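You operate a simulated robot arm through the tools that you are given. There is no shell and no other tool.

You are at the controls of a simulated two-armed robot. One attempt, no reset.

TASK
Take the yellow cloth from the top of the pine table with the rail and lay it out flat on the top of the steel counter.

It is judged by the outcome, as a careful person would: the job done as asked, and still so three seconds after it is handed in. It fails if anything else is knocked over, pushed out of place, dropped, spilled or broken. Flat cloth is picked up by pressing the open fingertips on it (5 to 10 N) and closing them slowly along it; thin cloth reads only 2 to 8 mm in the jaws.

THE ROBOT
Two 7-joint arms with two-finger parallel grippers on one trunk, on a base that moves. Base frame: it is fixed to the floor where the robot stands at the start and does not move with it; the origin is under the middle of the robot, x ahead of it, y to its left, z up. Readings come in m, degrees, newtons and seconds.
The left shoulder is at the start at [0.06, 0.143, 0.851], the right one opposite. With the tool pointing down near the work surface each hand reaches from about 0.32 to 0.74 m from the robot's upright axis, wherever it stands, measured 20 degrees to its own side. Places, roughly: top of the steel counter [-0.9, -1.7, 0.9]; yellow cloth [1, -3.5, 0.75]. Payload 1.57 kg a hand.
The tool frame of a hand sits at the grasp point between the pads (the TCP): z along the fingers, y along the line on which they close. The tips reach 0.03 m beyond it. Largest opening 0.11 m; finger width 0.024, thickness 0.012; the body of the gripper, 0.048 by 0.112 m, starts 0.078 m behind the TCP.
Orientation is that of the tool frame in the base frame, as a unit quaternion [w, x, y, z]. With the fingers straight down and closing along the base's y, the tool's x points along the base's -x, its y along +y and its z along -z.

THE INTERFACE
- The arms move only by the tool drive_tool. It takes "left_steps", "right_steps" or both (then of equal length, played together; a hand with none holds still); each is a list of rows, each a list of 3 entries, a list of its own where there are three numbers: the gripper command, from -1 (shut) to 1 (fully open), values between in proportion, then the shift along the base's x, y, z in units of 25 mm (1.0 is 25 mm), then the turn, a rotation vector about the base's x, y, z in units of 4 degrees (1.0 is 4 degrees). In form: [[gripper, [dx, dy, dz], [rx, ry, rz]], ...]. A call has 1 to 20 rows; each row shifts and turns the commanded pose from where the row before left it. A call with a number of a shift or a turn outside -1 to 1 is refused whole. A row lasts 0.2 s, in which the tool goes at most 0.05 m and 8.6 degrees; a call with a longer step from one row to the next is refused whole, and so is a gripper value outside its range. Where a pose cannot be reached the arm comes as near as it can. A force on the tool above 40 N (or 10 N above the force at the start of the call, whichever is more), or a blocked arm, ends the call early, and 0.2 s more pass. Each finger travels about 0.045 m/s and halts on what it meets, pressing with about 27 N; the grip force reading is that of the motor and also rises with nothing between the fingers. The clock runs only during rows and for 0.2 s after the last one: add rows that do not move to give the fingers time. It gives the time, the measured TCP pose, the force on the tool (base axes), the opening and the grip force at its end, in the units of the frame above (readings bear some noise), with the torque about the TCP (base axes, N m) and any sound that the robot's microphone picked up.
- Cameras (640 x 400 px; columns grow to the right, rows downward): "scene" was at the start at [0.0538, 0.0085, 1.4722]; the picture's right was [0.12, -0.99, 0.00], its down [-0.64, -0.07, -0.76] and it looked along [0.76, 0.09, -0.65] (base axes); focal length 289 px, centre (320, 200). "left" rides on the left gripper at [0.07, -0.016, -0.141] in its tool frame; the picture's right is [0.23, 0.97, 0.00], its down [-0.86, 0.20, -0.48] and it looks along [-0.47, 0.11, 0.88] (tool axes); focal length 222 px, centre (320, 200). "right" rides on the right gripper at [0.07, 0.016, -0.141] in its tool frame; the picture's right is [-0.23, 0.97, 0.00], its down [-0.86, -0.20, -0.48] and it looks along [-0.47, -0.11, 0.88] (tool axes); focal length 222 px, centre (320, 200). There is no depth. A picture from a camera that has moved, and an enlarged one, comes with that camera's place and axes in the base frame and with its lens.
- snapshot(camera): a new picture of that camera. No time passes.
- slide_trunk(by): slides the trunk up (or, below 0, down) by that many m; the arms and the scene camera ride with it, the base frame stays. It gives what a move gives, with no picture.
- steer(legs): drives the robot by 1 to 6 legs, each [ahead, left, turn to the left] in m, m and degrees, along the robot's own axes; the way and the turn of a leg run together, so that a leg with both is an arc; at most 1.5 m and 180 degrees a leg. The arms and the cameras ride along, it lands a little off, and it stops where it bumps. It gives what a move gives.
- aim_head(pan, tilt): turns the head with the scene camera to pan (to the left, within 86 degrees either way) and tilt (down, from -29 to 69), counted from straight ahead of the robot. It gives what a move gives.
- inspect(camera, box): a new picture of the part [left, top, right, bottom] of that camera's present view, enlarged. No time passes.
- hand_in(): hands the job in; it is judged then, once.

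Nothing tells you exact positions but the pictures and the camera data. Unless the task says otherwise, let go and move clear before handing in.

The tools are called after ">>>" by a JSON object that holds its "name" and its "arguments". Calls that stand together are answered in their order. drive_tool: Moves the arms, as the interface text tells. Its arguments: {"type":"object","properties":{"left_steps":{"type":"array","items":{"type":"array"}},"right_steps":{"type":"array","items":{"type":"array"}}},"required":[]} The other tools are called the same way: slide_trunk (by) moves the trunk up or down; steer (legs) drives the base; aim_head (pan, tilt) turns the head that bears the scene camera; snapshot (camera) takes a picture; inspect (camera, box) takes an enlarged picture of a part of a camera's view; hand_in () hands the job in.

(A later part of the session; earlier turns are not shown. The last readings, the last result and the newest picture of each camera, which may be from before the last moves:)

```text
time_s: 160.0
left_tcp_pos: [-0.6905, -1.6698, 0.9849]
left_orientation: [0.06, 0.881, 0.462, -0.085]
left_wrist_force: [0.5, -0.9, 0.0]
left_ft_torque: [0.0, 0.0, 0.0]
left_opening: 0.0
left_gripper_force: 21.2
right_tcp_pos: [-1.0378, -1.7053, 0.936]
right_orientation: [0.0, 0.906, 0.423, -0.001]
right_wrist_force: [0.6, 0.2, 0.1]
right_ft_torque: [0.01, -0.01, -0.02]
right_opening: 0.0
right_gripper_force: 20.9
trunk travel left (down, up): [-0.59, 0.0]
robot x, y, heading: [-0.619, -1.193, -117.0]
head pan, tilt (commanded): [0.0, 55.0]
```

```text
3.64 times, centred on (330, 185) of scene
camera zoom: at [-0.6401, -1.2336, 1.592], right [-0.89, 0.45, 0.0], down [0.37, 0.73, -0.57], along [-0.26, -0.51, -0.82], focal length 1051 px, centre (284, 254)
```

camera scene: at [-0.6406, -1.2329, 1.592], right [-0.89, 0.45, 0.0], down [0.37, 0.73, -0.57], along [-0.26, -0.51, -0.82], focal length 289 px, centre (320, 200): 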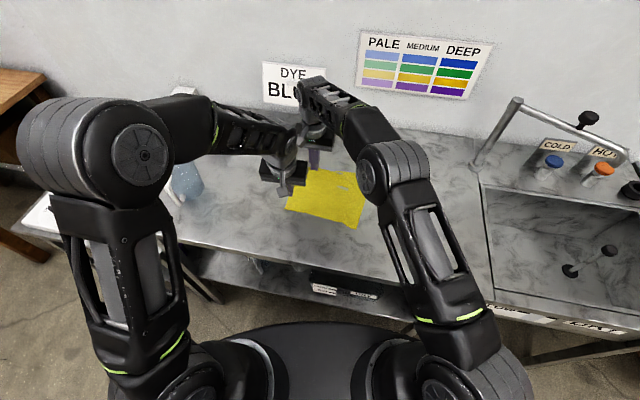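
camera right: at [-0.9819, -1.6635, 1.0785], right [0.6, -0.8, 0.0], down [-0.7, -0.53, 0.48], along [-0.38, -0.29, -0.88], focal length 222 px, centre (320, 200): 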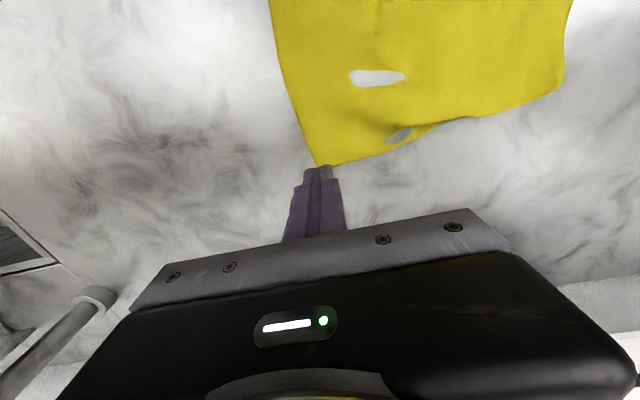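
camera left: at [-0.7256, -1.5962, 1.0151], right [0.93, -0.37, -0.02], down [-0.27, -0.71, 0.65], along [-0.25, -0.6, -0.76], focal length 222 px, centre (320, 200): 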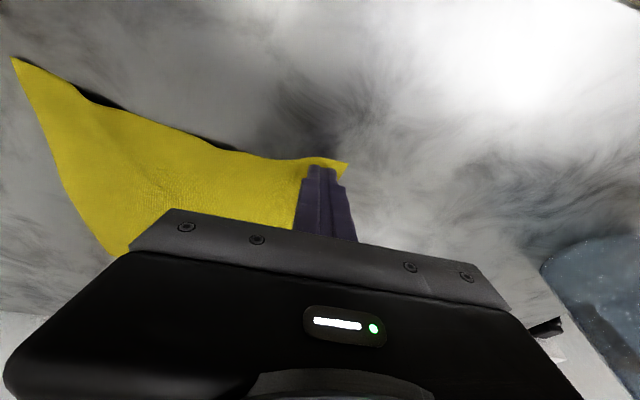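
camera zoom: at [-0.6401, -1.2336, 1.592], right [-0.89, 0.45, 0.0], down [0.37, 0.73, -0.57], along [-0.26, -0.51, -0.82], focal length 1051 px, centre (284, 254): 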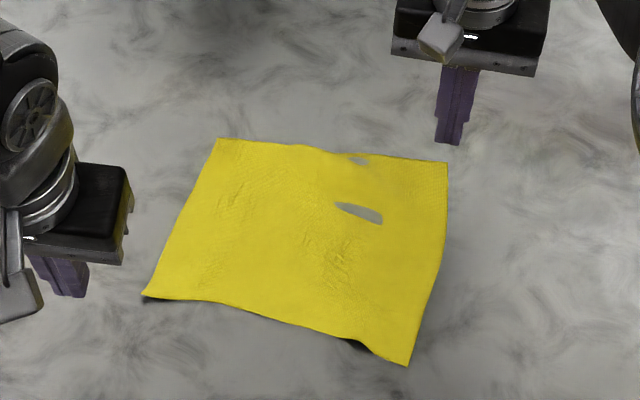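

The cloth is now a clean quadrilateral with all four corners out, but its diagonals (0.30 and 0.28 m) are still a little short of the rest size (0.32 m). I'll do another round of gentle diagonal stretching, first far-left/near-right.

>>> {"name": "drive_tool", "arguments": {"left_steps": [[-1, [-0.824, -0.6, -0.09], [0, 0, 0]], [-1, [-0.824, -0.6, -0.09], [0, 0, 0]], [-1, [-0.824, -0.6, -0.09], [0, 0, 0]], [-1, [-0.824, -0.6, -0.09], [0, 0, 0]], [-1, [-0.824, -0.6, -0.09], [0, 0, 0]], [-1, [-0.824, -0.6, -0.09], [0, 0, 0]], [-1, [-0.824, -0.6, -0.09], [0, 0, 0]], [-1, [-0.824, -0.6, -0.09], [0, 0, 0]], [-1, [-0.824, -0.6, -0.09], [0, 0, 0]], [-1, [0, 0, 0], [0, 0, 0]]], "right_steps": [[-1, [0.579, 0.604, 0.09], [0, 0, 0]], [-1, [0.579, 0.604, 0.09], [0, 0, 0]], [-1, [0.579, 0.604, 0.09], [0, 0, 0]], [-1, [0.579, 0.604, 0.09], [0, 0, 0]], [-1, [0.579, 0.604, 0.09], [0, 0, 0]], [-1, [0.579, 0.604, 0.09], [0, 0, 0]], [-1, [0.579, 0.604, 0.09], [0, 0, 0]], [-1, [0.579, 0.604, 0.09], [0, 0, 0]], [-1, [0.579, 0.604, 0.09], [0, 0, 0]], [-1, [0, 0, 0], [0, 0, 0]]]}}

>>> {"name": "snapshot", "arguments": {"camera": "left"}}

>>> {"name": "snapshot", "arguments": {"camera": "right"}}

```text
time_s: 162.2
left_tcp_pos: [-0.8743, -1.8049, 0.9649]
left_orientation: [0.062, 0.88, 0.463, -0.086]
left_wrist_force: [0.0, 0.5, -0.3]
left_ft_torque: [-0.02, 0.01, -0.01]
left_opening: 0.0003
left_gripper_force: 21.6
right_tcp_pos: [-0.9089, -1.5695, 0.9571]
right_orientation: [0.001, 0.906, 0.424, 0.0]
right_wrist_force: [-0.1, 0.1, -0.9]
right_ft_torque: [-0.01, -0.02, 0.0]
right_opening: 0.0001
right_gripper_force: 21.2
trunk travel left (down, up): [-0.59, 0.0]
robot x, y, heading: [-0.6195, -1.1918, -116.7]
head pan, tilt (commanded): [0.0, 55.0]
```

```text
taken
camera left: at [-0.8358, -1.711, 1.087], right [0.93, -0.37, -0.02], down [-0.27, -0.71, 0.65], along [-0.25, -0.6, -0.76], focal length 222 px, centre (320, 200)
```

left: 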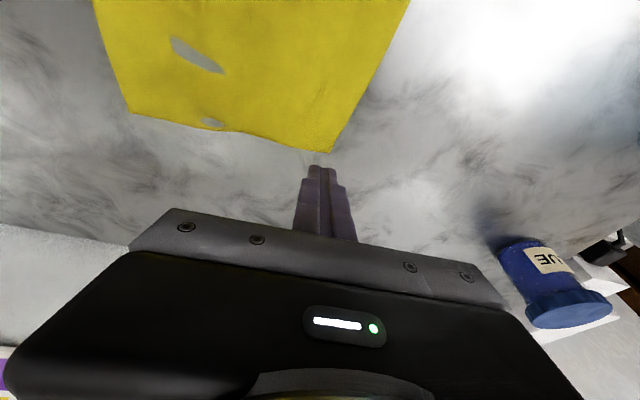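

```text
taken
camera right: at [-0.8522, -1.5281, 1.098], right [0.6, -0.8, 0.0], down [-0.7, -0.53, 0.48], along [-0.38, -0.29, -0.88], focal length 222 px, centre (320, 200)
```

right: 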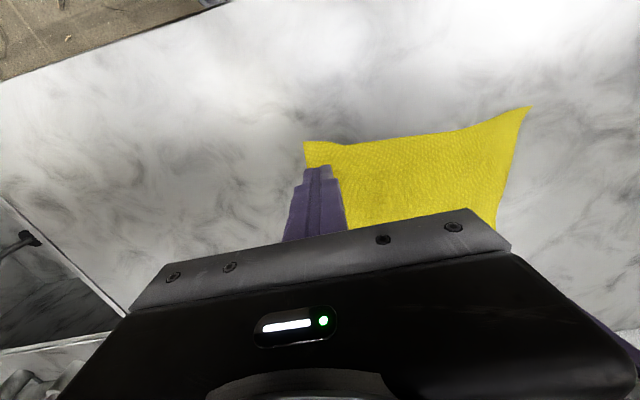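

>>> {"name": "drive_tool", "arguments": {"left_steps": [[-1, [0, 0, -0.8], [0, 0, 0]], [-1, [0, 0, -0.8], [0, 0, 0]], [-1, [0, 0, -0.8], [0, 0, 0]], [-1, [0, 0, -0.4], [0, 0, 0]], [-1, [0, 0, -0.1], [0, 0, 0]]], "right_steps": [[-1, [0, 0, -0.75], [0, 0, 0]], [-1, [0, 0, -0.75], [0, 0, 0]], [-1, [0, 0, -0.75], [0, 0, 0]], [-1, [0, 0, -0.3], [0, 0, 0]], [-1, [0, 0, -0.1], [0, 0, 0]]]}}

```text
time_s: 163.4
left_tcp_pos: [-0.8749, -1.8035, 0.8934]
left_orientation: [0.061, 0.88, 0.462, -0.086]
left_wrist_force: [-0.8, -0.4, -0.2]
left_ft_torque: [0.01, 0.01, -0.02]
left_opening: 0.0002
left_gripper_force: 21.0
right_tcp_pos: [-0.9085, -1.569, 0.8922]
right_orientation: [0.001, 0.906, 0.423, -0.002]
right_wrist_force: [-2.4, 1.4, 17.1]
right_ft_torque: [0.04, 0.05, 0.01]
right_opening: 0.0002
right_gripper_force: 21.0
trunk travel left (down, up): [-0.59, 0.0]
robot x, y, heading: [-0.6208, -1.1933, -116.8]
head pan, tilt (commanded): [0.0, 55.0]
```

>>> {"name": "drive_tool", "arguments": {"left_steps": [[-1, [0, 0, -0.08], [0, 0, 0]], [-1, [0.026, -0.2, 0], [0, 0, 0]], [-1, [0.026, -0.2, 0], [0, 0, 0]], [-1, [0.026, -0.2, 0], [0, 0, 0]], [-1, [0.026, -0.2, 0], [0, 0, 0]], [-1, [0, 0, 0], [0, 0, 0]]], "right_steps": [[-1, [0, 0, 0.02], [0, 0, 0]], [-1, [-0.012, 0.1, 0], [0, 0, 0]], [-1, [-0.012, 0.1, 0], [0, 0, 0]], [-1, [-0.012, 0.1, 0], [0, 0, 0]], [-1, [-0.012, 0.1, 0], [0, 0, 0]], [-1, [0, 0, 0], [0, 0, 0]]]}}

>>> {"name": "inspect", "arguments": {"camera": "scene", "box": [250, 130, 410, 240]}}

>>> {"name": "snapshot", "arguments": {"camera": "left"}}

```text
time_s: 164.8
left_tcp_pos: [-0.8705, -1.823, 0.8938]
left_orientation: [0.062, 0.88, 0.463, -0.087]
left_wrist_force: [-0.9, 4.5, 17.3]
left_ft_torque: [0.26, 0.04, 0.02]
left_opening: 0.0
left_gripper_force: 21.2
right_tcp_pos: [-0.908, -1.5579, 0.8908]
right_orientation: [0.0, 0.906, 0.424, -0.001]
right_wrist_force: [0.1, -1.5, 2.5]
right_ft_torque: [-0.06, 0.0, -0.01]
right_opening: 0.0
right_gripper_force: 21.6
trunk travel left (down, up): [-0.59, 0.0]
robot x, y, heading: [-0.6208, -1.1957, -117.0]
head pan, tilt (commanded): [0.0, 55.0]
```

```text
3.64 times, centred on (330, 185) of scene
camera zoom: at [-0.6397, -1.231, 1.5921], right [-0.89, 0.45, 0.0], down [0.37, 0.73, -0.57], along [-0.26, -0.51, -0.82], focal length 1051 px, centre (284, 254)
```

zoom: 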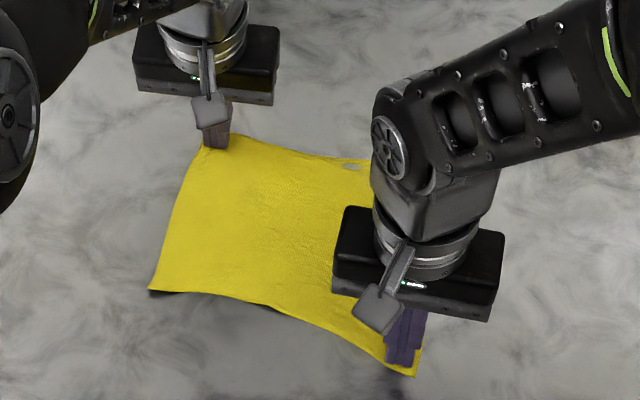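

```text
taken
camera left: at [-0.8331, -1.7307, 1.0155], right [0.93, -0.37, -0.02], down [-0.27, -0.71, 0.65], along [-0.25, -0.6, -0.76], focal length 222 px, centre (320, 200)
```

left: 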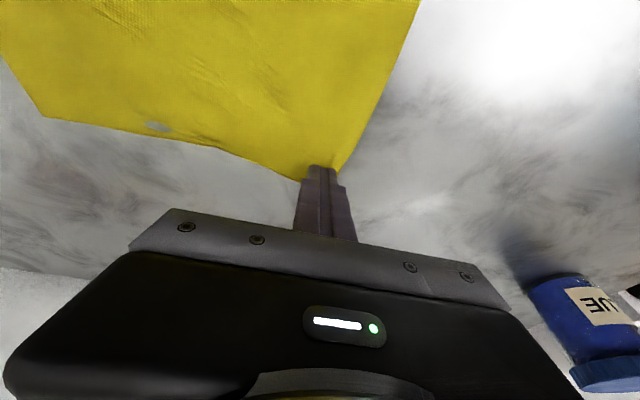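

>>> {"name": "drive_tool", "arguments": {"left_steps": [[-1, [0, 0, 0.15], [0, 0, 0]], [-1, [0, 0, 0.4], [0, 0, 0]], [-1, [0, 0, 0.9], [0, 0, 0]], [-1, [0, 0, 0.9], [0, 0, 0]], [-1, [0, 0, 0.4], [0, 0, 0]], [-1, [0.574, 0.72, 0], [0, 0, 0]], [-1, [0.574, 0.72, 0], [0, 0, 0]], [-1, [0.574, 0.72, 0], [0, 0, 0]], [-1, [0.574, 0.72, 0], [0, 0, 0]], [-1, [0.574, 0.72, 0], [0, 0, 0]], [-1, [0.574, 0.72, 0], [0, 0, 0]], [-1, [0.574, 0.72, 0], [0, 0, 0]], [-1, [0, 0, 0], [0, 0, 0]]], "right_steps": [[-1, [0, 0, 0.15], [0, 0, 0]], [-1, [0, 0, 0.4], [0, 0, 0]], [-1, [0, 0, 0.9], [0, 0, 0]], [-1, [0, 0, 0.9], [0, 0, 0]], [-1, [0, 0, 0.4], [0, 0, 0]], [-1, [-0.69, -0.874, 0], [0, 0, 0]], [-1, [-0.69, -0.874, 0], [0, 0, 0]], [-1, [-0.69, -0.874, 0], [0, 0, 0]], [-1, [-0.69, -0.874, 0], [0, 0, 0]], [-1, [-0.69, -0.874, 0], [0, 0, 0]], [-1, [-0.69, -0.874, 0], [0, 0, 0]], [-1, [-0.69, -0.874, 0], [0, 0, 0]], [-1, [0, 0, 0], [0, 0, 0]]]}}

>>> {"name": "snapshot", "arguments": {"camera": "left"}}

>>> {"name": "snapshot", "arguments": {"camera": "right"}}

>>> {"name": "inspect", "arguments": {"camera": "scene", "box": [250, 130, 410, 240]}}

```text
time_s: 167.6
left_tcp_pos: [-0.7708, -1.6987, 0.9597]
left_orientation: [0.06, 0.881, 0.462, -0.086]
left_wrist_force: [-0.2, -0.3, 0.9]
left_ft_torque: [0.0, -0.01, 0.01]
left_opening: 0.0001
left_gripper_force: 21.0
right_tcp_pos: [-1.0323, -1.7125, 0.9594]
right_orientation: [-0.001, 0.906, 0.423, 0.0]
right_wrist_force: [-0.4, 0.9, -0.5]
right_ft_torque: [-0.02, 0.01, 0.0]
right_opening: 0.0
right_gripper_force: 21.2
trunk travel left (down, up): [-0.59, 0.0]
robot x, y, heading: [-0.6206, -1.1877, -116.9]
head pan, tilt (commanded): [0.0, 55.0]
```

```text
taken
camera left: at [-0.7325, -1.6062, 1.0833], right [0.93, -0.37, -0.02], down [-0.27, -0.71, 0.65], along [-0.25, -0.6, -0.76], focal length 222 px, centre (320, 200)
```

left: 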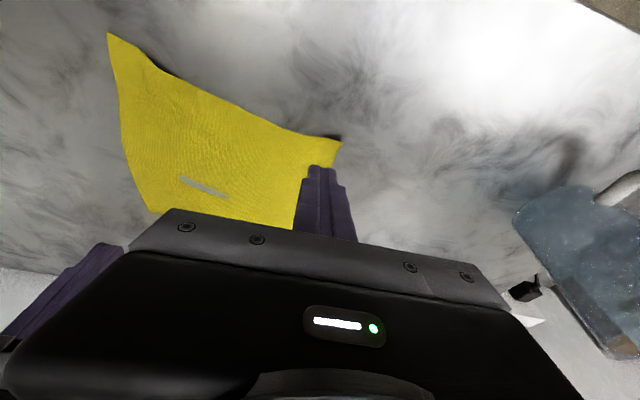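

```text
taken
camera right: at [-0.975, -1.67, 1.1016], right [0.6, -0.8, 0.0], down [-0.7, -0.53, 0.48], along [-0.38, -0.29, -0.88], focal length 222 px, centre (320, 200)
```

right: 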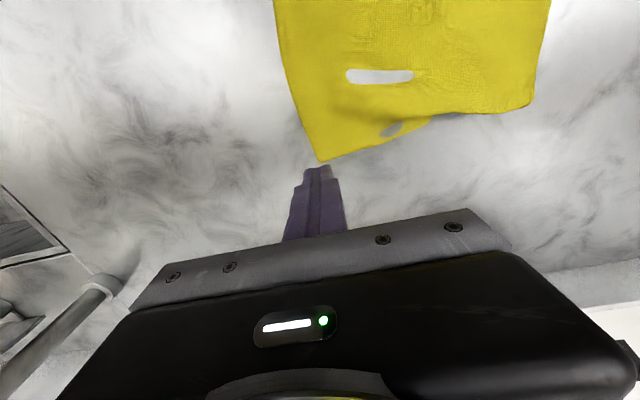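

```text
3.64 times, centred on (330, 185) of scene
camera zoom: at [-0.6405, -1.2332, 1.592], right [-0.89, 0.45, 0.0], down [0.37, 0.73, -0.57], along [-0.26, -0.51, -0.82], focal length 1051 px, centre (284, 254)
```

zoom: 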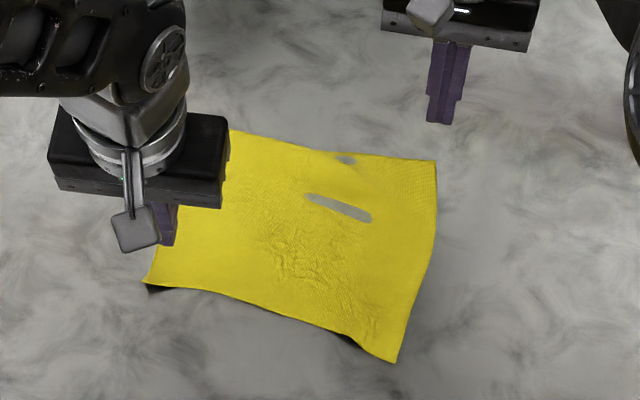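

>>> {"name": "drive_tool", "arguments": {"left_steps": [[-1, [0, 0, 0], [0, 0, 0]], [-1, [0, 0, -0.8], [0, 0, 0]], [-1, [0, 0, -0.8], [0, 0, 0]], [-1, [0, 0, -0.7], [0, 0, 0]], [-1, [0, 0, -0.25], [0, 0, 0]], [-1, [0, 0, -0.12], [0, 0, 0]]], "right_steps": [[-1, [0.6, 0, 0], [0, 0, 0]], [-1, [0, 0, -0.8], [0, 0, 0]], [-1, [0, 0, -0.8], [0, 0, 0]], [-1, [0, 0, -0.75], [0, 0, 0]], [-1, [0, 0, -0.25], [0, 0, 0]], [-1, [0, 0, -0.12], [0, 0, 0]]]}}

```text
time_s: 169.0
left_tcp_pos: [-0.7698, -1.6977, 0.8939]
left_orientation: [0.061, 0.881, 0.462, -0.085]
left_wrist_force: [1.1, 0.6, 0.4]
left_ft_torque: [-0.03, 0.03, -0.01]
left_opening: 0.0
left_gripper_force: 21.1
right_tcp_pos: [-1.0144, -1.7134, 0.8905]
right_orientation: [0.001, 0.906, 0.423, 0.0]
right_wrist_force: [0.2, 0.1, 4.4]
right_ft_torque: [-0.03, 0.02, -0.02]
right_opening: 0.0
right_gripper_force: 21.5
trunk travel left (down, up): [-0.59, 0.0]
robot x, y, heading: [-0.6189, -1.1926, -116.7]
head pan, tilt (commanded): [0.0, 55.0]
```

>>> {"name": "drive_tool", "arguments": {"left_steps": [[-1, [0, 0, -0.08], [0, 0, 0]], [-1, [0.17, 0.05, 0], [0, 0, 0]], [-1, [0.17, 0.05, 0], [0, 0, 0]], [-1, [0.17, 0.05, 0], [0, 0, 0]], [-1, [0.17, 0.05, 0], [0, 0, 0]], [-1, [0, 0, 0], [0, 0, 0]]], "right_steps": [[-1, [0, 0, -0.02], [0, 0, 0]], [-1, [-0.16, -0.02, 0], [0, 0, 0]], [-1, [-0.16, -0.02, 0], [0, 0, 0]], [-1, [-0.16, -0.02, 0], [0, 0, 0]], [-1, [-0.16, -0.02, 0], [0, 0, 0]], [-1, [0, 0, 0], [0, 0, 0]]]}}

>>> {"name": "inspect", "arguments": {"camera": "scene", "box": [250, 130, 410, 240]}}

>>> {"name": "snapshot", "arguments": {"camera": "right"}}

```text
time_s: 170.4
left_tcp_pos: [-0.754, -1.6925, 0.8916]
left_orientation: [0.062, 0.88, 0.462, -0.086]
left_wrist_force: [-2.1, 0.9, 2.7]
left_ft_torque: [0.04, 0.09, -0.02]
left_opening: 0.0002
left_gripper_force: 21.6
right_tcp_pos: [-1.0319, -1.7143, 0.8918]
right_orientation: [0.0, 0.906, 0.423, -0.001]
right_wrist_force: [0.1, 0.6, 5.4]
right_ft_torque: [0.01, -0.01, 0.01]
right_opening: 0.0001
right_gripper_force: 21.6
trunk travel left (down, up): [-0.59, 0.0]
robot x, y, heading: [-0.6217, -1.1959, -117.1]
head pan, tilt (commanded): [0.0, 55.0]
```

```text
3.64 times, centred on (330, 185) of scene
camera zoom: at [-0.6403, -1.2327, 1.592], right [-0.89, 0.45, 0.0], down [0.37, 0.73, -0.57], along [-0.26, -0.51, -0.82], focal length 1051 px, centre (284, 254)
```

zoom: 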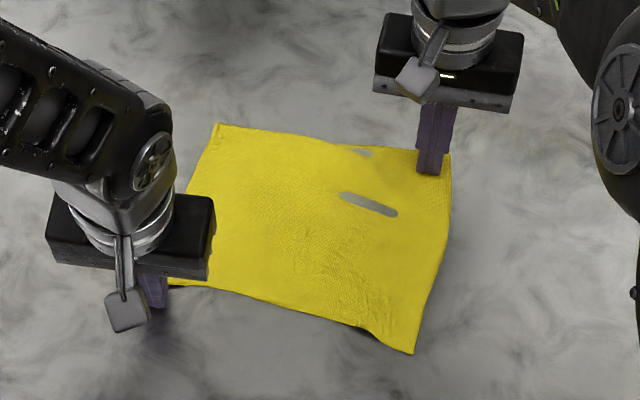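

```text
taken
camera right: at [-0.9748, -1.6721, 1.0329], right [0.6, -0.8, 0.0], down [-0.7, -0.53, 0.48], along [-0.38, -0.29, -0.88], focal length 222 px, centre (320, 200)
```

right: 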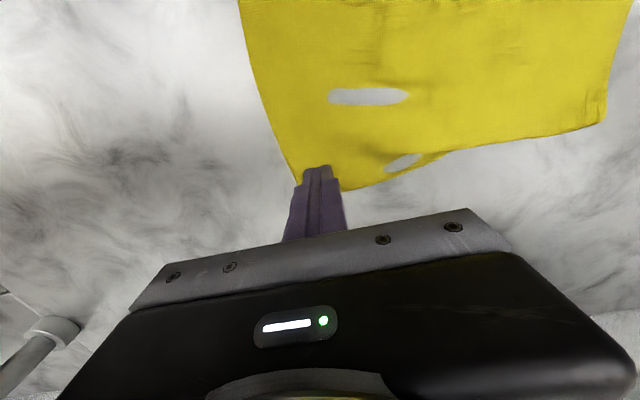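

>>> {"name": "drive_tool", "arguments": {"left_steps": [[-1, [0, 0, 0.15], [0, 0, 0]], [-1, [0, 0, 0.4], [0, 0, 0]], [-1, [0, 0, 0.9], [0, 0, 0]], [-1, [0, 0, 0.9], [0, 0, 0]], [-1, [0.5, 0.1, 0.4], [0, 0, 0]], [-1, [0.8, 0.2, 0], [0, 0, 0]], [-1, [0.8, 0.2, 0], [0, 0, 0]], [-1, [0, 0, 0], [0, 0, 0]]], "right_steps": [[-1, [0, 0, 0.15], [0, 0, 0]], [-1, [0, 0, 0.4], [0, 0, 0]], [-1, [0, 0, 0.9], [0, 0, 0]], [-1, [0, 0, 0.9], [0, 0, 0]], [-1, [0, 0, 0.4], [0, 0, 0]], [-1, [-0.4, 0.2, 0], [0, 0, 0]], [-1, [-0.4, 0.2, 0], [0, 0, 0]], [-1, [0, 0, 0], [0, 0, 0]]]}}

>>> {"name": "inspect", "arguments": {"camera": "scene", "box": [250, 130, 410, 240]}}

>>> {"name": "snapshot", "arguments": {"camera": "right"}}

```text
time_s: 172.2
left_tcp_pos: [-0.7016, -1.6793, 0.9584]
left_orientation: [0.062, 0.88, 0.462, -0.085]
left_wrist_force: [0.1, 0.5, 0.8]
left_ft_torque: [0.02, 0.02, -0.01]
left_opening: 0.0
left_gripper_force: 20.9
right_tcp_pos: [-1.0506, -1.7032, 0.9588]
right_orientation: [0.0, 0.906, 0.423, 0.0]
right_wrist_force: [0.2, 0.8, -1.3]
right_ft_torque: [0.01, -0.05, 0.02]
right_opening: 0.0001
right_gripper_force: 21.4
trunk travel left (down, up): [-0.59, 0.0]
robot x, y, heading: [-0.6169, -1.194, -117.0]
head pan, tilt (commanded): [0.0, 55.0]
```

```text
3.64 times, centred on (330, 185) of scene
camera zoom: at [-0.6408, -1.2336, 1.592], right [-0.89, 0.45, 0.0], down [0.37, 0.73, -0.57], along [-0.26, -0.51, -0.82], focal length 1051 px, centre (284, 254)
```

zoom: 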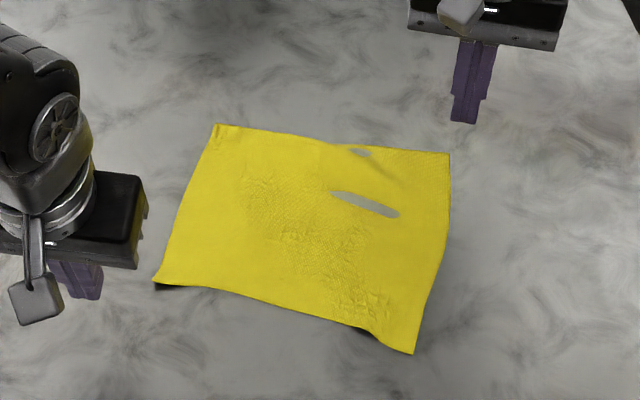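

```text
taken
camera right: at [-0.9944, -1.6626, 1.1003], right [0.6, -0.8, 0.0], down [-0.7, -0.53, 0.48], along [-0.38, -0.29, -0.88], focal length 222 px, centre (320, 200)
```

right: 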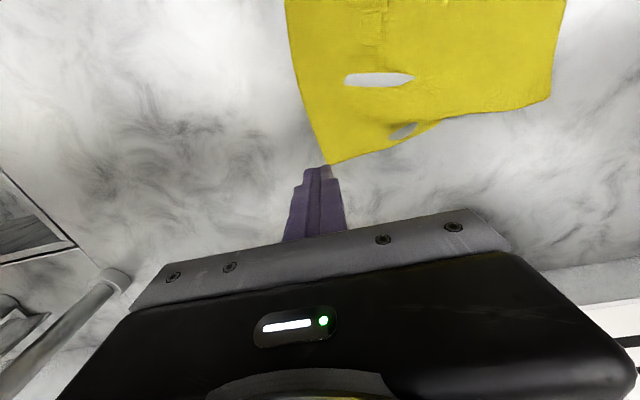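

The near-left corner sprang back because my left fingertip was only lightly pressed. I'll repeat that pull with a firmer press on the near-left corner while the right hand holds the far-right corner.

>>> {"name": "drive_tool", "arguments": {"left_steps": [[-1, [-0.775, -0.254, 0], [0, 0, 0]], [-1, [-0.775, -0.254, 0], [0, 0, 0]], [-1, [-0.775, -0.254, 0], [0, 0, 0]], [-1, [-0.775, -0.254, 0], [0, 0, 0]], [-1, [0, 0, -0.8], [0, 0, 0]], [-1, [0, 0, -0.8], [0, 0, 0]], [-1, [0, 0, -0.7], [0, 0, 0]], [-1, [0, 0, -0.25], [0, 0, 0]], [-1, [0, 0, -0.1], [0, 0, 0]]], "right_steps": [[-1, [0.206, -0.098, 0], [0, 0, 0]], [-1, [0.206, -0.098, 0], [0, 0, 0]], [-1, [0.206, -0.098, 0], [0, 0, 0]], [-1, [0.206, -0.098, 0], [0, 0, 0]], [-1, [0, 0, -0.8], [0, 0, 0]], [-1, [0, 0, -0.8], [0, 0, 0]], [-1, [0, 0, -0.75], [0, 0, 0]], [-1, [0, 0, -0.25], [0, 0, 0]], [-1, [0, 0, -0.1], [0, 0, 0]]]}}

>>> {"name": "drive_tool", "arguments": {"left_steps": [[-1, [0, 0, -0.1], [0, 0, 0]]], "right_steps": [[-1, [0, 0, -0.03], [0, 0, 0]]]}}

>>> {"name": "snapshot", "arguments": {"camera": "left"}}

```text
time_s: 174.2
left_tcp_pos: [-0.7808, -1.706, 0.8944]
left_orientation: [0.06, 0.881, 0.462, -0.086]
left_wrist_force: [0.1, -1.2, 0.3]
left_ft_torque: [-0.03, -0.02, 0.01]
left_opening: 0.0001
left_gripper_force: 20.9
right_tcp_pos: [-1.0309, -1.7138, 0.8917]
right_orientation: [0.001, 0.906, 0.424, 0.0]
right_wrist_force: [-0.6, 0.2, 0.4]
right_ft_torque: [0.01, -0.03, -0.01]
right_opening: 0.0002
right_gripper_force: 20.9
trunk travel left (down, up): [-0.59, 0.0]
robot x, y, heading: [-0.6221, -1.1948, -116.8]
head pan, tilt (commanded): [0.0, 55.0]
```

```text
time_s: 174.6
left_tcp_pos: [-0.7804, -1.7061, 0.8928]
left_orientation: [0.062, 0.88, 0.463, -0.086]
left_wrist_force: [1.5, 0.3, 13.2]
left_ft_torque: [0.13, 0.0, -0.06]
left_opening: 0.0001
left_gripper_force: 20.9
right_tcp_pos: [-1.0303, -1.7133, 0.8919]
right_orientation: [0.001, 0.906, 0.423, 0.0]
right_wrist_force: [0.0, 0.0, 0.0]
right_ft_torque: [0.0, 0.04, -0.01]
right_opening: 0.0001
right_gripper_force: 21.5
trunk travel left (down, up): [-0.59, 0.0]
robot x, y, heading: [-0.6178, -1.1948, -117.0]
head pan, tilt (commanded): [0.0, 55.0]
```

```text
taken
camera left: at [-0.7417, -1.6138, 1.015], right [0.93, -0.37, -0.02], down [-0.26, -0.71, 0.65], along [-0.25, -0.6, -0.76], focal length 222 px, centre (320, 200)
```

left: 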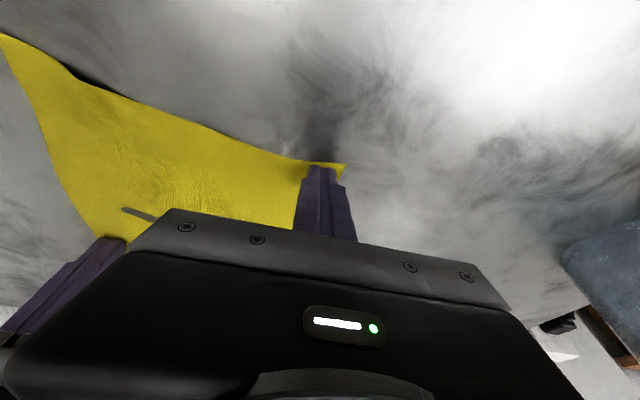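

>>> {"name": "drive_tool", "arguments": {"left_steps": [[-1, [0, 0, 0], [0, 0, 0]], [-1, [0.17, 0.106, 0], [0, 0, 0]], [-1, [0.17, 0.106, 0], [0, 0, 0]], [-1, [0.17, 0.106, 0], [0, 0, 0]], [-1, [0.17, 0.106, 0], [0, 0, 0]], [-1, [0.17, 0.106, 0], [0, 0, 0]], [-1, [0.17, 0.106, 0], [0, 0, 0]], [-1, [0, 0, 0], [0, 0, 0]]], "right_steps": [[-1, [0, 0, -0.09], [0, 0, 0]], [-1, [0, 0, 0], [0, 0, 0]], [-1, [0, 0, 0], [0, 0, 0]], [-1, [0, 0, 0], [0, 0, 0]], [-1, [0, 0, 0], [0, 0, 0]], [-1, [0, 0, 0], [0, 0, 0]], [-1, [0, 0, 0], [0, 0, 0]], [-1, [0, 0, 0], [0, 0, 0]]]}}

>>> {"name": "snapshot", "arguments": {"camera": "left"}}

>>> {"name": "inspect", "arguments": {"camera": "scene", "box": [250, 130, 410, 240]}}

```text
time_s: 176.4
left_tcp_pos: [-0.7559, -1.6897, 0.8932]
left_orientation: [0.062, 0.88, 0.463, -0.086]
left_wrist_force: [-4.4, -3.8, 25.9]
left_ft_torque: [0.08, 0.12, 0.01]
left_opening: 0.0
left_gripper_force: 21.6
right_tcp_pos: [-1.0298, -1.7131, 0.8907]
right_orientation: [0.002, 0.906, 0.423, -0.001]
right_wrist_force: [-0.7, -2.0, 9.2]
right_ft_torque: [-0.01, 0.01, -0.03]
right_opening: 0.0
right_gripper_force: 21.4
trunk travel left (down, up): [-0.59, 0.0]
robot x, y, heading: [-0.6192, -1.192, -116.8]
head pan, tilt (commanded): [0.0, 55.0]
```

```text
taken
camera left: at [-0.7157, -1.5977, 1.0149], right [0.93, -0.37, -0.02], down [-0.27, -0.71, 0.65], along [-0.25, -0.6, -0.76], focal length 222 px, centre (320, 200)
```

left: 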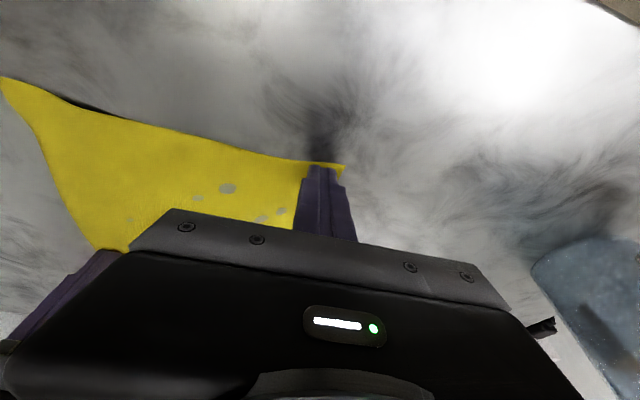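

```text
3.64 times, centred on (330, 185) of scene
camera zoom: at [-0.6398, -1.231, 1.5923], right [-0.89, 0.45, 0.0], down [0.37, 0.73, -0.57], along [-0.26, -0.51, -0.82], focal length 1051 px, centre (284, 254)
```

zoom: 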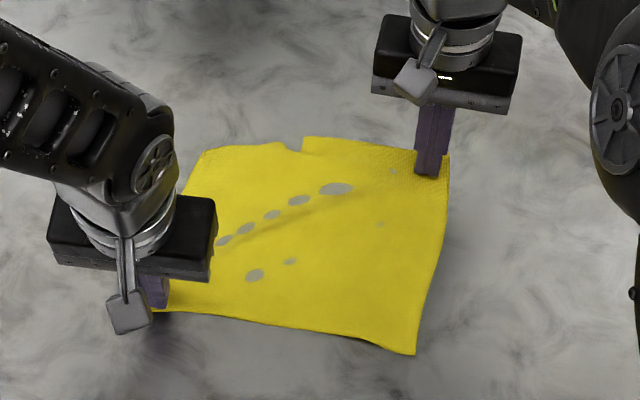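

>>> {"name": "drive_tool", "arguments": {"left_steps": [[-1, [0, 0, 0.04], [0, 0, 0]], [-1, [0, 0, 0.04], [0, 0, 0]], [-1, [0, 0, 0.1], [0, 0, 0]], [-1, [0, 0, 0.4], [0, 0, 0]], [-1, [0, 0, 0.9], [0, 0, 0]], [-1, [0, 0, 0.9], [0, 0, 0]], [-1, [0.5, 0.1, 0.4], [0, 0, 0]], [-1, [0.8, 0.2, 0], [0, 0, 0]], [-1, [0.8, 0.2, 0], [0, 0, 0]]], "right_steps": [[-1, [0, 0, 0], [0, 0, 0]], [-1, [0, 0, 0.04], [0, 0, 0]], [-1, [0, 0, 0.1], [0, 0, 0]], [-1, [0, 0, 0.4], [0, 0, 0]], [-1, [0, 0, 0.9], [0, 0, 0]], [-1, [0, 0, 0.9], [0, 0, 0]], [-1, [0, 0, 0.4], [0, 0, 0]], [-1, [0, 0, 0], [0, 0, 0]], [-1, [0, 0, 0], [0, 0, 0]]]}}

>>> {"name": "inspect", "arguments": {"camera": "scene", "box": [250, 130, 410, 240]}}

>>> {"name": "snapshot", "arguments": {"camera": "right"}}

```text
time_s: 178.4
left_tcp_pos: [-0.7019, -1.6776, 0.9606]
left_orientation: [0.061, 0.88, 0.463, -0.085]
left_wrist_force: [0.5, 1.0, -0.4]
left_ft_torque: [-0.03, 0.02, 0.03]
left_opening: 0.0001
left_gripper_force: 21.3
right_tcp_pos: [-1.0311, -1.7137, 0.957]
right_orientation: [0.0, 0.906, 0.424, -0.001]
right_wrist_force: [0.0, 0.5, 0.4]
right_ft_torque: [0.01, 0.04, -0.01]
right_opening: 0.0
right_gripper_force: 21.2
trunk travel left (down, up): [-0.59, 0.0]
robot x, y, heading: [-0.6184, -1.1941, -117.1]
head pan, tilt (commanded): [0.0, 55.0]
```

```text
3.64 times, centred on (330, 185) of scene
camera zoom: at [-0.6399, -1.2332, 1.592], right [-0.89, 0.45, 0.0], down [0.37, 0.73, -0.57], along [-0.26, -0.51, -0.82], focal length 1051 px, centre (284, 254)
```

zoom: 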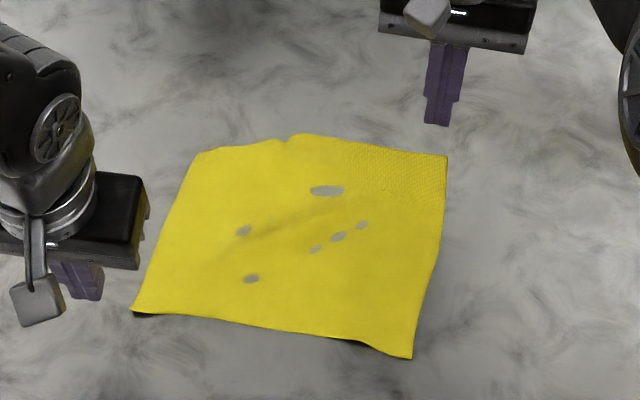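

```text
taken
camera right: at [-0.9733, -1.6712, 1.0993], right [0.6, -0.8, 0.0], down [-0.7, -0.53, 0.48], along [-0.38, -0.29, -0.88], focal length 222 px, centre (320, 200)
```

right: 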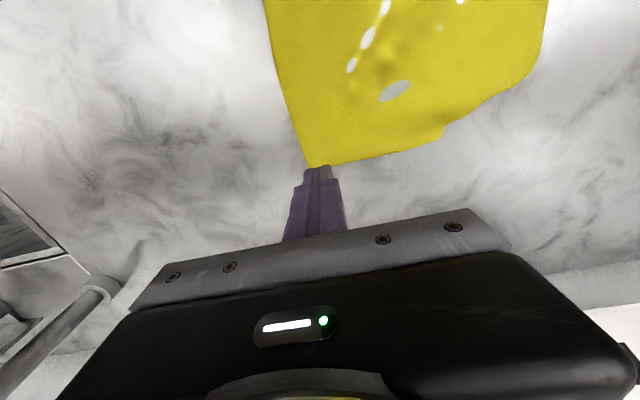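

Excellent — near, right and far sides and one diagonal are now at full length; only the far-left corner needs to come out about 3.5 cm. Anchoring near-right and pulling far-left once more.

>>> {"name": "drive_tool", "arguments": {"left_steps": [[-1, [-0.785, -0.622, 0], [0, 0, 0]], [-1, [-0.785, -0.622, 0], [0, 0, 0]], [-1, [-0.785, -0.622, 0], [0, 0, 0]], [-1, [-0.785, -0.622, 0], [0, 0, 0]], [-1, [-0.785, -0.622, 0], [0, 0, 0]], [-1, [-0.785, -0.622, 0], [0, 0, 0]], [-1, [-0.785, -0.622, 0], [0, 0, 0]], [-1, [-0.785, -0.622, 0], [0, 0, 0]], [-1, [0, 0, 0], [0, 0, 0]]], "right_steps": [[-1, [0.59, 0.654, 0], [0, 0, 0]], [-1, [0.59, 0.654, 0], [0, 0, 0]], [-1, [0.59, 0.654, 0], [0, 0, 0]], [-1, [0.59, 0.654, 0], [0, 0, 0]], [-1, [0.59, 0.654, 0], [0, 0, 0]], [-1, [0.59, 0.654, 0], [0, 0, 0]], [-1, [0.59, 0.654, 0], [0, 0, 0]], [-1, [0.59, 0.654, 0], [0, 0, 0]], [-1, [0, 0, 0], [0, 0, 0]]]}}

>>> {"name": "snapshot", "arguments": {"camera": "left"}}

>>> {"name": "snapshot", "arguments": {"camera": "right"}}

```text
time_s: 180.4
left_tcp_pos: [-0.8583, -1.8031, 0.9602]
left_orientation: [0.06, 0.88, 0.463, -0.085]
left_wrist_force: [0.0, -0.5, -0.7]
left_ft_torque: [0.0, -0.02, -0.01]
left_opening: 0.0
left_gripper_force: 21.2
right_tcp_pos: [-0.9121, -1.583, 0.9574]
right_orientation: [0.0, 0.906, 0.424, 0.0]
right_wrist_force: [-0.4, 0.9, -0.2]
right_ft_torque: [0.0, 0.03, -0.01]
right_opening: 0.0
right_gripper_force: 21.2
trunk travel left (down, up): [-0.59, 0.0]
robot x, y, heading: [-0.621, -1.1924, -117.0]
head pan, tilt (commanded): [0.0, 55.0]
```

```text
taken
camera left: at [-0.8199, -1.7108, 1.0827], right [0.93, -0.37, -0.02], down [-0.27, -0.71, 0.65], along [-0.25, -0.6, -0.76], focal length 222 px, centre (320, 200)
```

left: 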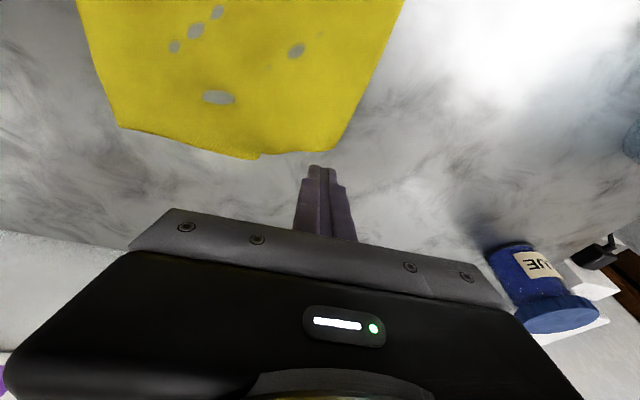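

```text
taken
camera right: at [-0.8554, -1.5411, 1.0991], right [0.6, -0.8, 0.0], down [-0.7, -0.53, 0.48], along [-0.38, -0.29, -0.88], focal length 222 px, centre (320, 200)
```

right: 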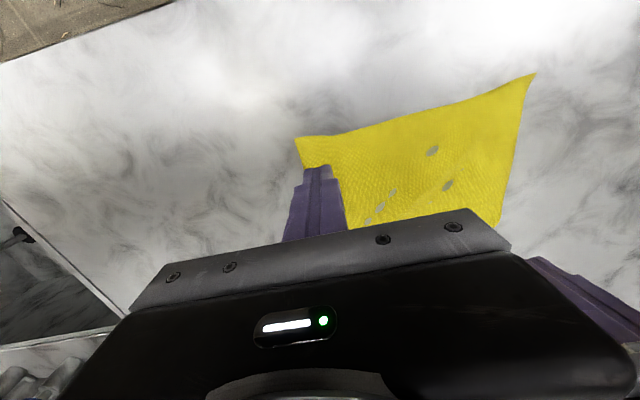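

>>> {"name": "inspect", "arguments": {"camera": "left", "box": [170, 60, 410, 200]}}

>>> {"name": "inspect", "arguments": {"camera": "scene", "box": [285, 140, 365, 190]}}

```text
2.67 times, centred on (290, 130) of left
camera zoom: at [-0.8199, -1.7108, 1.0827], right [0.93, -0.37, -0.02], down [-0.27, -0.71, 0.65], along [-0.25, -0.6, -0.76], focal length 592 px, centre (400, 387)
```

zoom: 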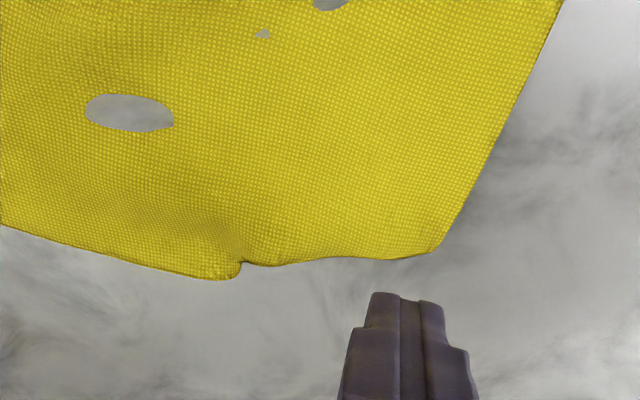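

```text
8.00 times, centred on (325, 165) of scene
camera zoom: at [-0.6403, -1.2334, 1.592], right [-0.89, 0.45, 0.0], down [0.37, 0.73, -0.57], along [-0.26, -0.51, -0.82], focal length 2311 px, centre (280, 480)
```

zoom: 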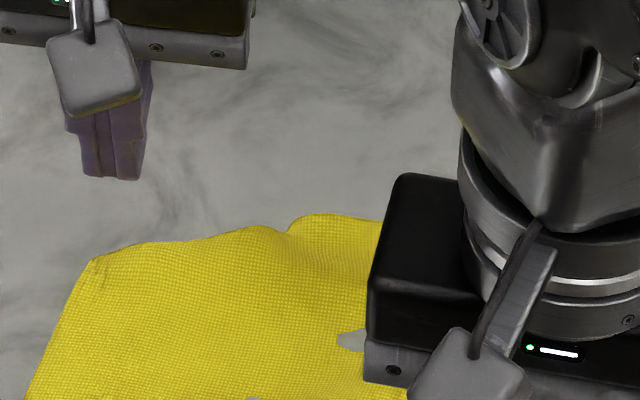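

I see now: a small strip at the far-left corner is folded under (that's why the left side reads short). I'll anchor with the right hand, pinch the cloth a few cm inside that corner with the left hand, lift so the tucked flap drops free, and lay it down again while drawing toward me.

>>> {"name": "drive_tool", "arguments": {"left_steps": [[-0.364, [0.05, 0.45, 0], [0.891, -0.454, 0]], [-0.364, [0.05, 0.45, 0], [0.891, -0.454, 0]], [-0.364, [0.05, 0.45, 0], [0.891, -0.454, 0]], [-0.364, [0, 0, 0], [0, 0, 0]], [-0.364, [0, 0, 0], [0, 0, 0]]], "right_steps": [[-1, [0, 0, -0.8], [0, 0, 0]], [-1, [0, 0, -0.8], [0, 0, 0]], [-1, [0, 0, -0.75], [0, 0, 0]], [-1, [0, 0, -0.25], [0, 0, 0]], [-1, [0, 0, -0.12], [0, 0, 0]]]}}

>>> {"name": "snapshot", "arguments": {"camera": "left"}}

```text
time_s: 181.6
left_tcp_pos: [-0.8552, -1.7685, 0.9611]
left_orientation: [0.0, 0.885, 0.466, 0.0]
left_wrist_force: [1.0, -0.8, -0.7]
left_ft_torque: [0.0, 0.03, 0.01]
left_opening: 0.0351
left_gripper_force: 0.0
right_tcp_pos: [-0.9111, -1.5826, 0.8906]
right_orientation: [0.001, 0.906, 0.424, -0.001]
right_wrist_force: [0.4, 1.7, 11.7]
right_ft_torque: [0.1, -0.02, -0.01]
right_opening: 0.0001
right_gripper_force: 21.3
trunk travel left (down, up): [-0.59, 0.0]
robot x, y, heading: [-0.6232, -1.1955, -116.6]
head pan, tilt (commanded): [0.0, 55.0]
```

```text
taken
camera left: at [-0.8289, -1.7008, 1.1017], right [0.93, -0.36, 0.0], down [-0.32, -0.82, 0.48], along [-0.17, -0.45, -0.88], focal length 222 px, centre (320, 200)
```

left: 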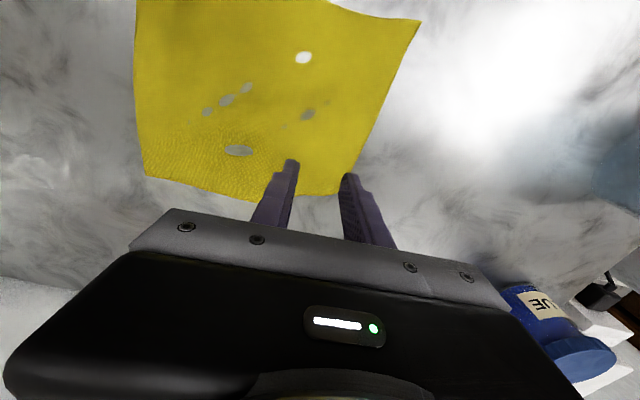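

>>> {"name": "drive_tool", "arguments": {"left_steps": [[-0.364, [0, 0, -0.8], [0, 0, 0]], [-0.364, [0, 0, -0.8], [0, 0, 0]], [-0.364, [0, 0, -0.8], [0, 0, 0]], [-0.364, [0, 0, -0.26], [0, 0, 0]], [-0.364, [0, 0, -0.08], [0, 0, 0]]]}}

>>> {"name": "drive_tool", "arguments": {"left_steps": [[-0.364, [0, 0, -0.1], [0, 0, 0]]]}}

```text
time_s: 182.8
left_tcp_pos: [-0.8553, -1.7685, 0.8929]
left_orientation: [0.0, 0.885, 0.465, 0.0]
left_wrist_force: [-0.4, 0.2, -0.5]
left_ft_torque: [0.02, -0.02, -0.01]
left_opening: 0.035
left_gripper_force: 0.1
right_tcp_pos: [-0.9126, -1.5817, 0.8902]
right_orientation: [0.001, 0.906, 0.423, -0.001]
right_wrist_force: [-2.1, -0.8, 24.9]
right_ft_torque: [0.09, 0.0, 0.0]
right_opening: 0.0003
right_gripper_force: 21.2
trunk travel left (down, up): [-0.59, 0.0]
robot x, y, heading: [-0.6248, -1.1939, -116.8]
head pan, tilt (commanded): [0.0, 55.0]
```

```text
time_s: 183.2
left_tcp_pos: [-0.8554, -1.7685, 0.8917]
left_orientation: [0.002, 0.885, 0.466, -0.001]
left_wrist_force: [1.1, 1.8, 6.8]
left_ft_torque: [-0.06, -0.15, 0.03]
left_opening: 0.0348
left_gripper_force: 0.1
right_tcp_pos: [-0.9123, -1.5826, 0.8915]
right_orientation: [0.001, 0.906, 0.423, 0.0]
right_wrist_force: [-2.3, -2.3, 23.9]
right_ft_torque: [0.04, 0.01, -0.01]
right_opening: 0.0
right_gripper_force: 21.4
trunk travel left (down, up): [-0.59, 0.0]
robot x, y, heading: [-0.6226, -1.1951, -116.7]
head pan, tilt (commanded): [0.0, 55.0]
```

Good contact. Close slowly on the cloth, then lift a little to check.

>>> {"name": "drive_tool", "arguments": {"left_steps": [[-0.42, [0, 0, 0], [0, 0, 0]], [-0.48, [0, 0, 0], [0, 0, 0]], [-0.54, [0, 0, 0], [0, 0, 0]], [-0.6, [0, 0, 0], [0, 0, 0]], [-0.66, [0, 0, 0], [0, 0, 0]], [-0.72, [0, 0, 0], [0, 0, 0]], [-0.78, [0, 0, 0], [0, 0, 0]], [-0.84, [0, 0, 0], [0, 0, 0]], [-0.9, [0, 0, 0], [0, 0, 0]], [-1, [0, 0, 0], [0, 0, 0]], [-1, [0, 0, 0], [0, 0, 0]], [-1, [0, 0, 0.2], [0, 0, 0]], [-1, [0, 0, 0.8], [0, 0, 0]]], "right_steps": [[-1, [0, 0, 0.05], [0, 0, 0]], [-1, [0, 0, 0], [0, 0, 0]], [-1, [0, 0, 0], [0, 0, 0]], [-1, [0, 0, 0], [0, 0, 0]], [-1, [0, 0, 0], [0, 0, 0]], [-1, [0, 0, 0], [0, 0, 0]], [-1, [0, 0, 0], [0, 0, 0]], [-1, [0, 0, 0], [0, 0, 0]], [-1, [0, 0, 0], [0, 0, 0]], [-1, [0, 0, 0], [0, 0, 0]], [-1, [0, 0, 0], [0, 0, 0]], [-1, [0, 0, 0], [0, 0, 0]], [-1, [0, 0, 0], [0, 0, 0]]]}}

>>> {"name": "snapshot", "arguments": {"camera": "left"}}

>>> {"name": "inspect", "arguments": {"camera": "scene", "box": [250, 130, 410, 240]}}

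```text
time_s: 186.0
left_tcp_pos: [-0.8549, -1.768, 0.9131]
left_orientation: [0.001, 0.885, 0.466, 0.002]
left_wrist_force: [0.3, 0.3, -0.1]
left_ft_torque: [-0.01, 0.02, 0.0]
left_opening: 0.0017
left_gripper_force: 23.5
right_tcp_pos: [-0.9126, -1.5827, 0.8903]
right_orientation: [0.0, 0.906, 0.423, -0.001]
right_wrist_force: [-0.1, -0.1, 6.2]
right_ft_torque: [0.02, -0.01, 0.0]
right_opening: 0.0
right_gripper_force: 20.9
trunk travel left (down, up): [-0.59, 0.0]
robot x, y, heading: [-0.6201, -1.1938, -116.9]
head pan, tilt (commanded): [0.0, 55.0]
```

```text
taken
camera left: at [-0.8292, -1.7009, 1.0534], right [0.93, -0.36, 0.0], down [-0.32, -0.82, 0.48], along [-0.17, -0.44, -0.88], focal length 222 px, centre (320, 200)
```

left: 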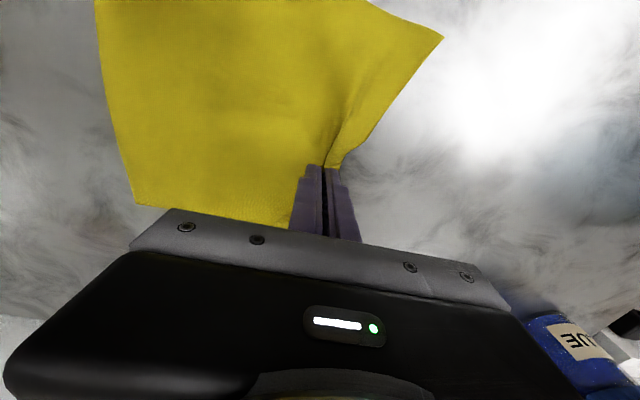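

```text
3.64 times, centred on (330, 185) of scene
camera zoom: at [-0.6404, -1.2329, 1.5918], right [-0.89, 0.45, 0.0], down [0.37, 0.73, -0.57], along [-0.26, -0.51, -0.82], focal length 1051 px, centre (284, 254)
```

zoom: 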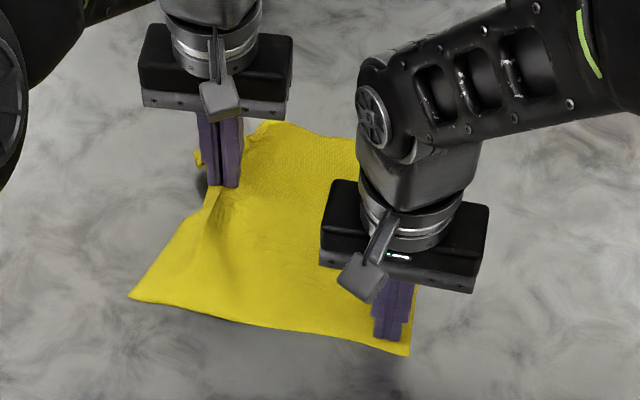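

>>> {"name": "drive_tool", "arguments": {"left_steps": [[-1, [0, 0.2, 0.9], [0, 0, 0]], [-1, [0, 0.3, 0.9], [0, 0, 0]], [-1, [0, 0.3, 0.9], [0, 0, 0]], [-1, [0, 0, 0], [0, 0, 0]], [-1, [0, 0, 0], [0, 0, 0]]]}}

>>> {"name": "snapshot", "arguments": {"camera": "left"}}

>>> {"name": "inspect", "arguments": {"camera": "scene", "box": [250, 110, 410, 240]}}

```text
time_s: 187.2
left_tcp_pos: [-0.8562, -1.7493, 0.9825]
left_orientation: [0.001, 0.885, 0.465, 0.0]
left_wrist_force: [-0.5, 0.6, -1.0]
left_ft_torque: [-0.02, 0.0, 0.0]
left_opening: 0.0015
left_gripper_force: 23.4
right_tcp_pos: [-0.9117, -1.5813, 0.8912]
right_orientation: [0.0, 0.905, 0.424, 0.0]
right_wrist_force: [1.2, -0.1, 4.4]
right_ft_torque: [-0.01, 0.01, 0.0]
right_opening: 0.0002
right_gripper_force: 21.4
trunk travel left (down, up): [-0.59, 0.0]
robot x, y, heading: [-0.6219, -1.1938, -116.7]
head pan, tilt (commanded): [0.0, 55.0]
```

```text
taken
camera left: at [-0.8298, -1.6809, 1.1229], right [0.93, -0.36, 0.0], down [-0.32, -0.82, 0.48], along [-0.17, -0.45, -0.88], focal length 222 px, centre (320, 200)
```

left: 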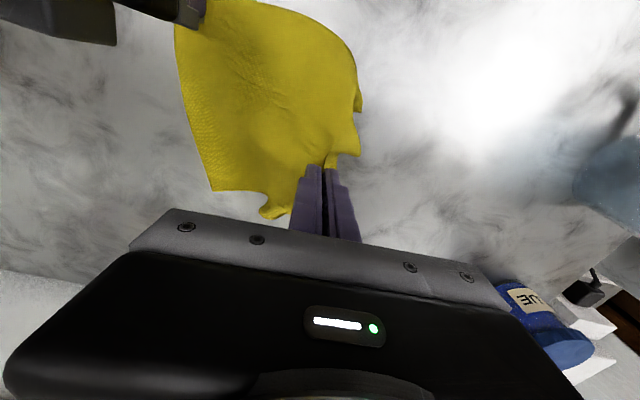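

```text
3.08 times, centred on (330, 175) of scene
camera zoom: at [-0.6402, -1.2331, 1.592], right [-0.89, 0.45, 0.0], down [0.37, 0.73, -0.57], along [-0.26, -0.51, -0.82], focal length 889 px, centre (289, 277)
```

zoom: 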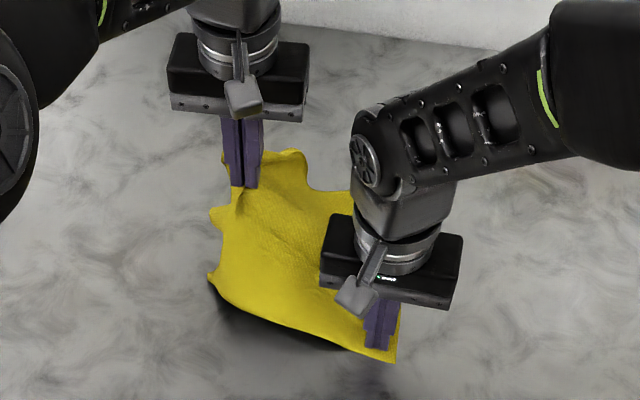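

>>> {"name": "snapshot", "arguments": {"camera": "right"}}

>>> {"name": "inspect", "arguments": {"camera": "scene", "box": [295, 135, 365, 215]}}

```text
taken
camera right: at [-0.8554, -1.5405, 1.0329], right [0.6, -0.8, 0.0], down [-0.7, -0.53, 0.48], along [-0.38, -0.29, -0.88], focal length 222 px, centre (320, 200)
```

right: 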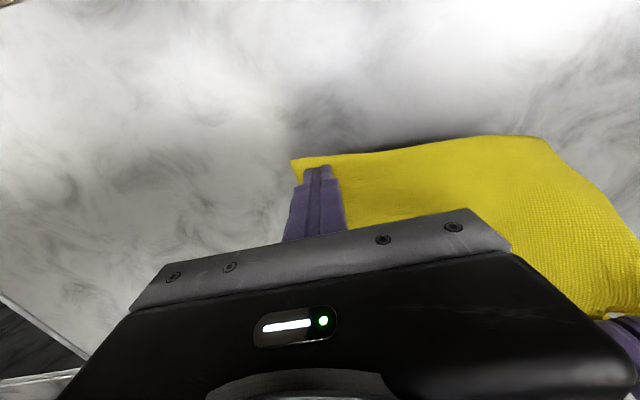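

```text
5.00 times, centred on (330, 175) of scene
camera zoom: at [-0.6402, -1.2331, 1.592], right [-0.89, 0.45, 0.0], down [0.37, 0.73, -0.57], along [-0.26, -0.51, -0.82], focal length 1445 px, centre (270, 325)
```

zoom: 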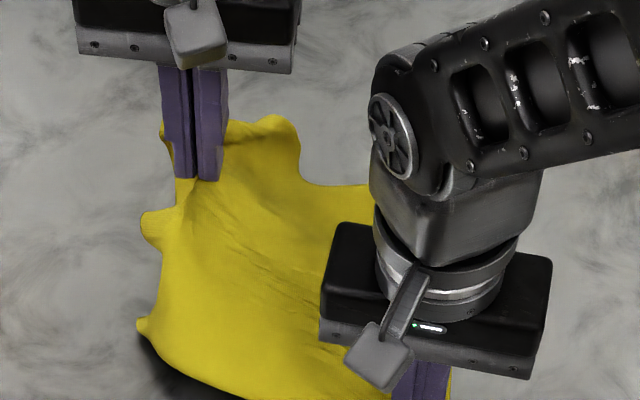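

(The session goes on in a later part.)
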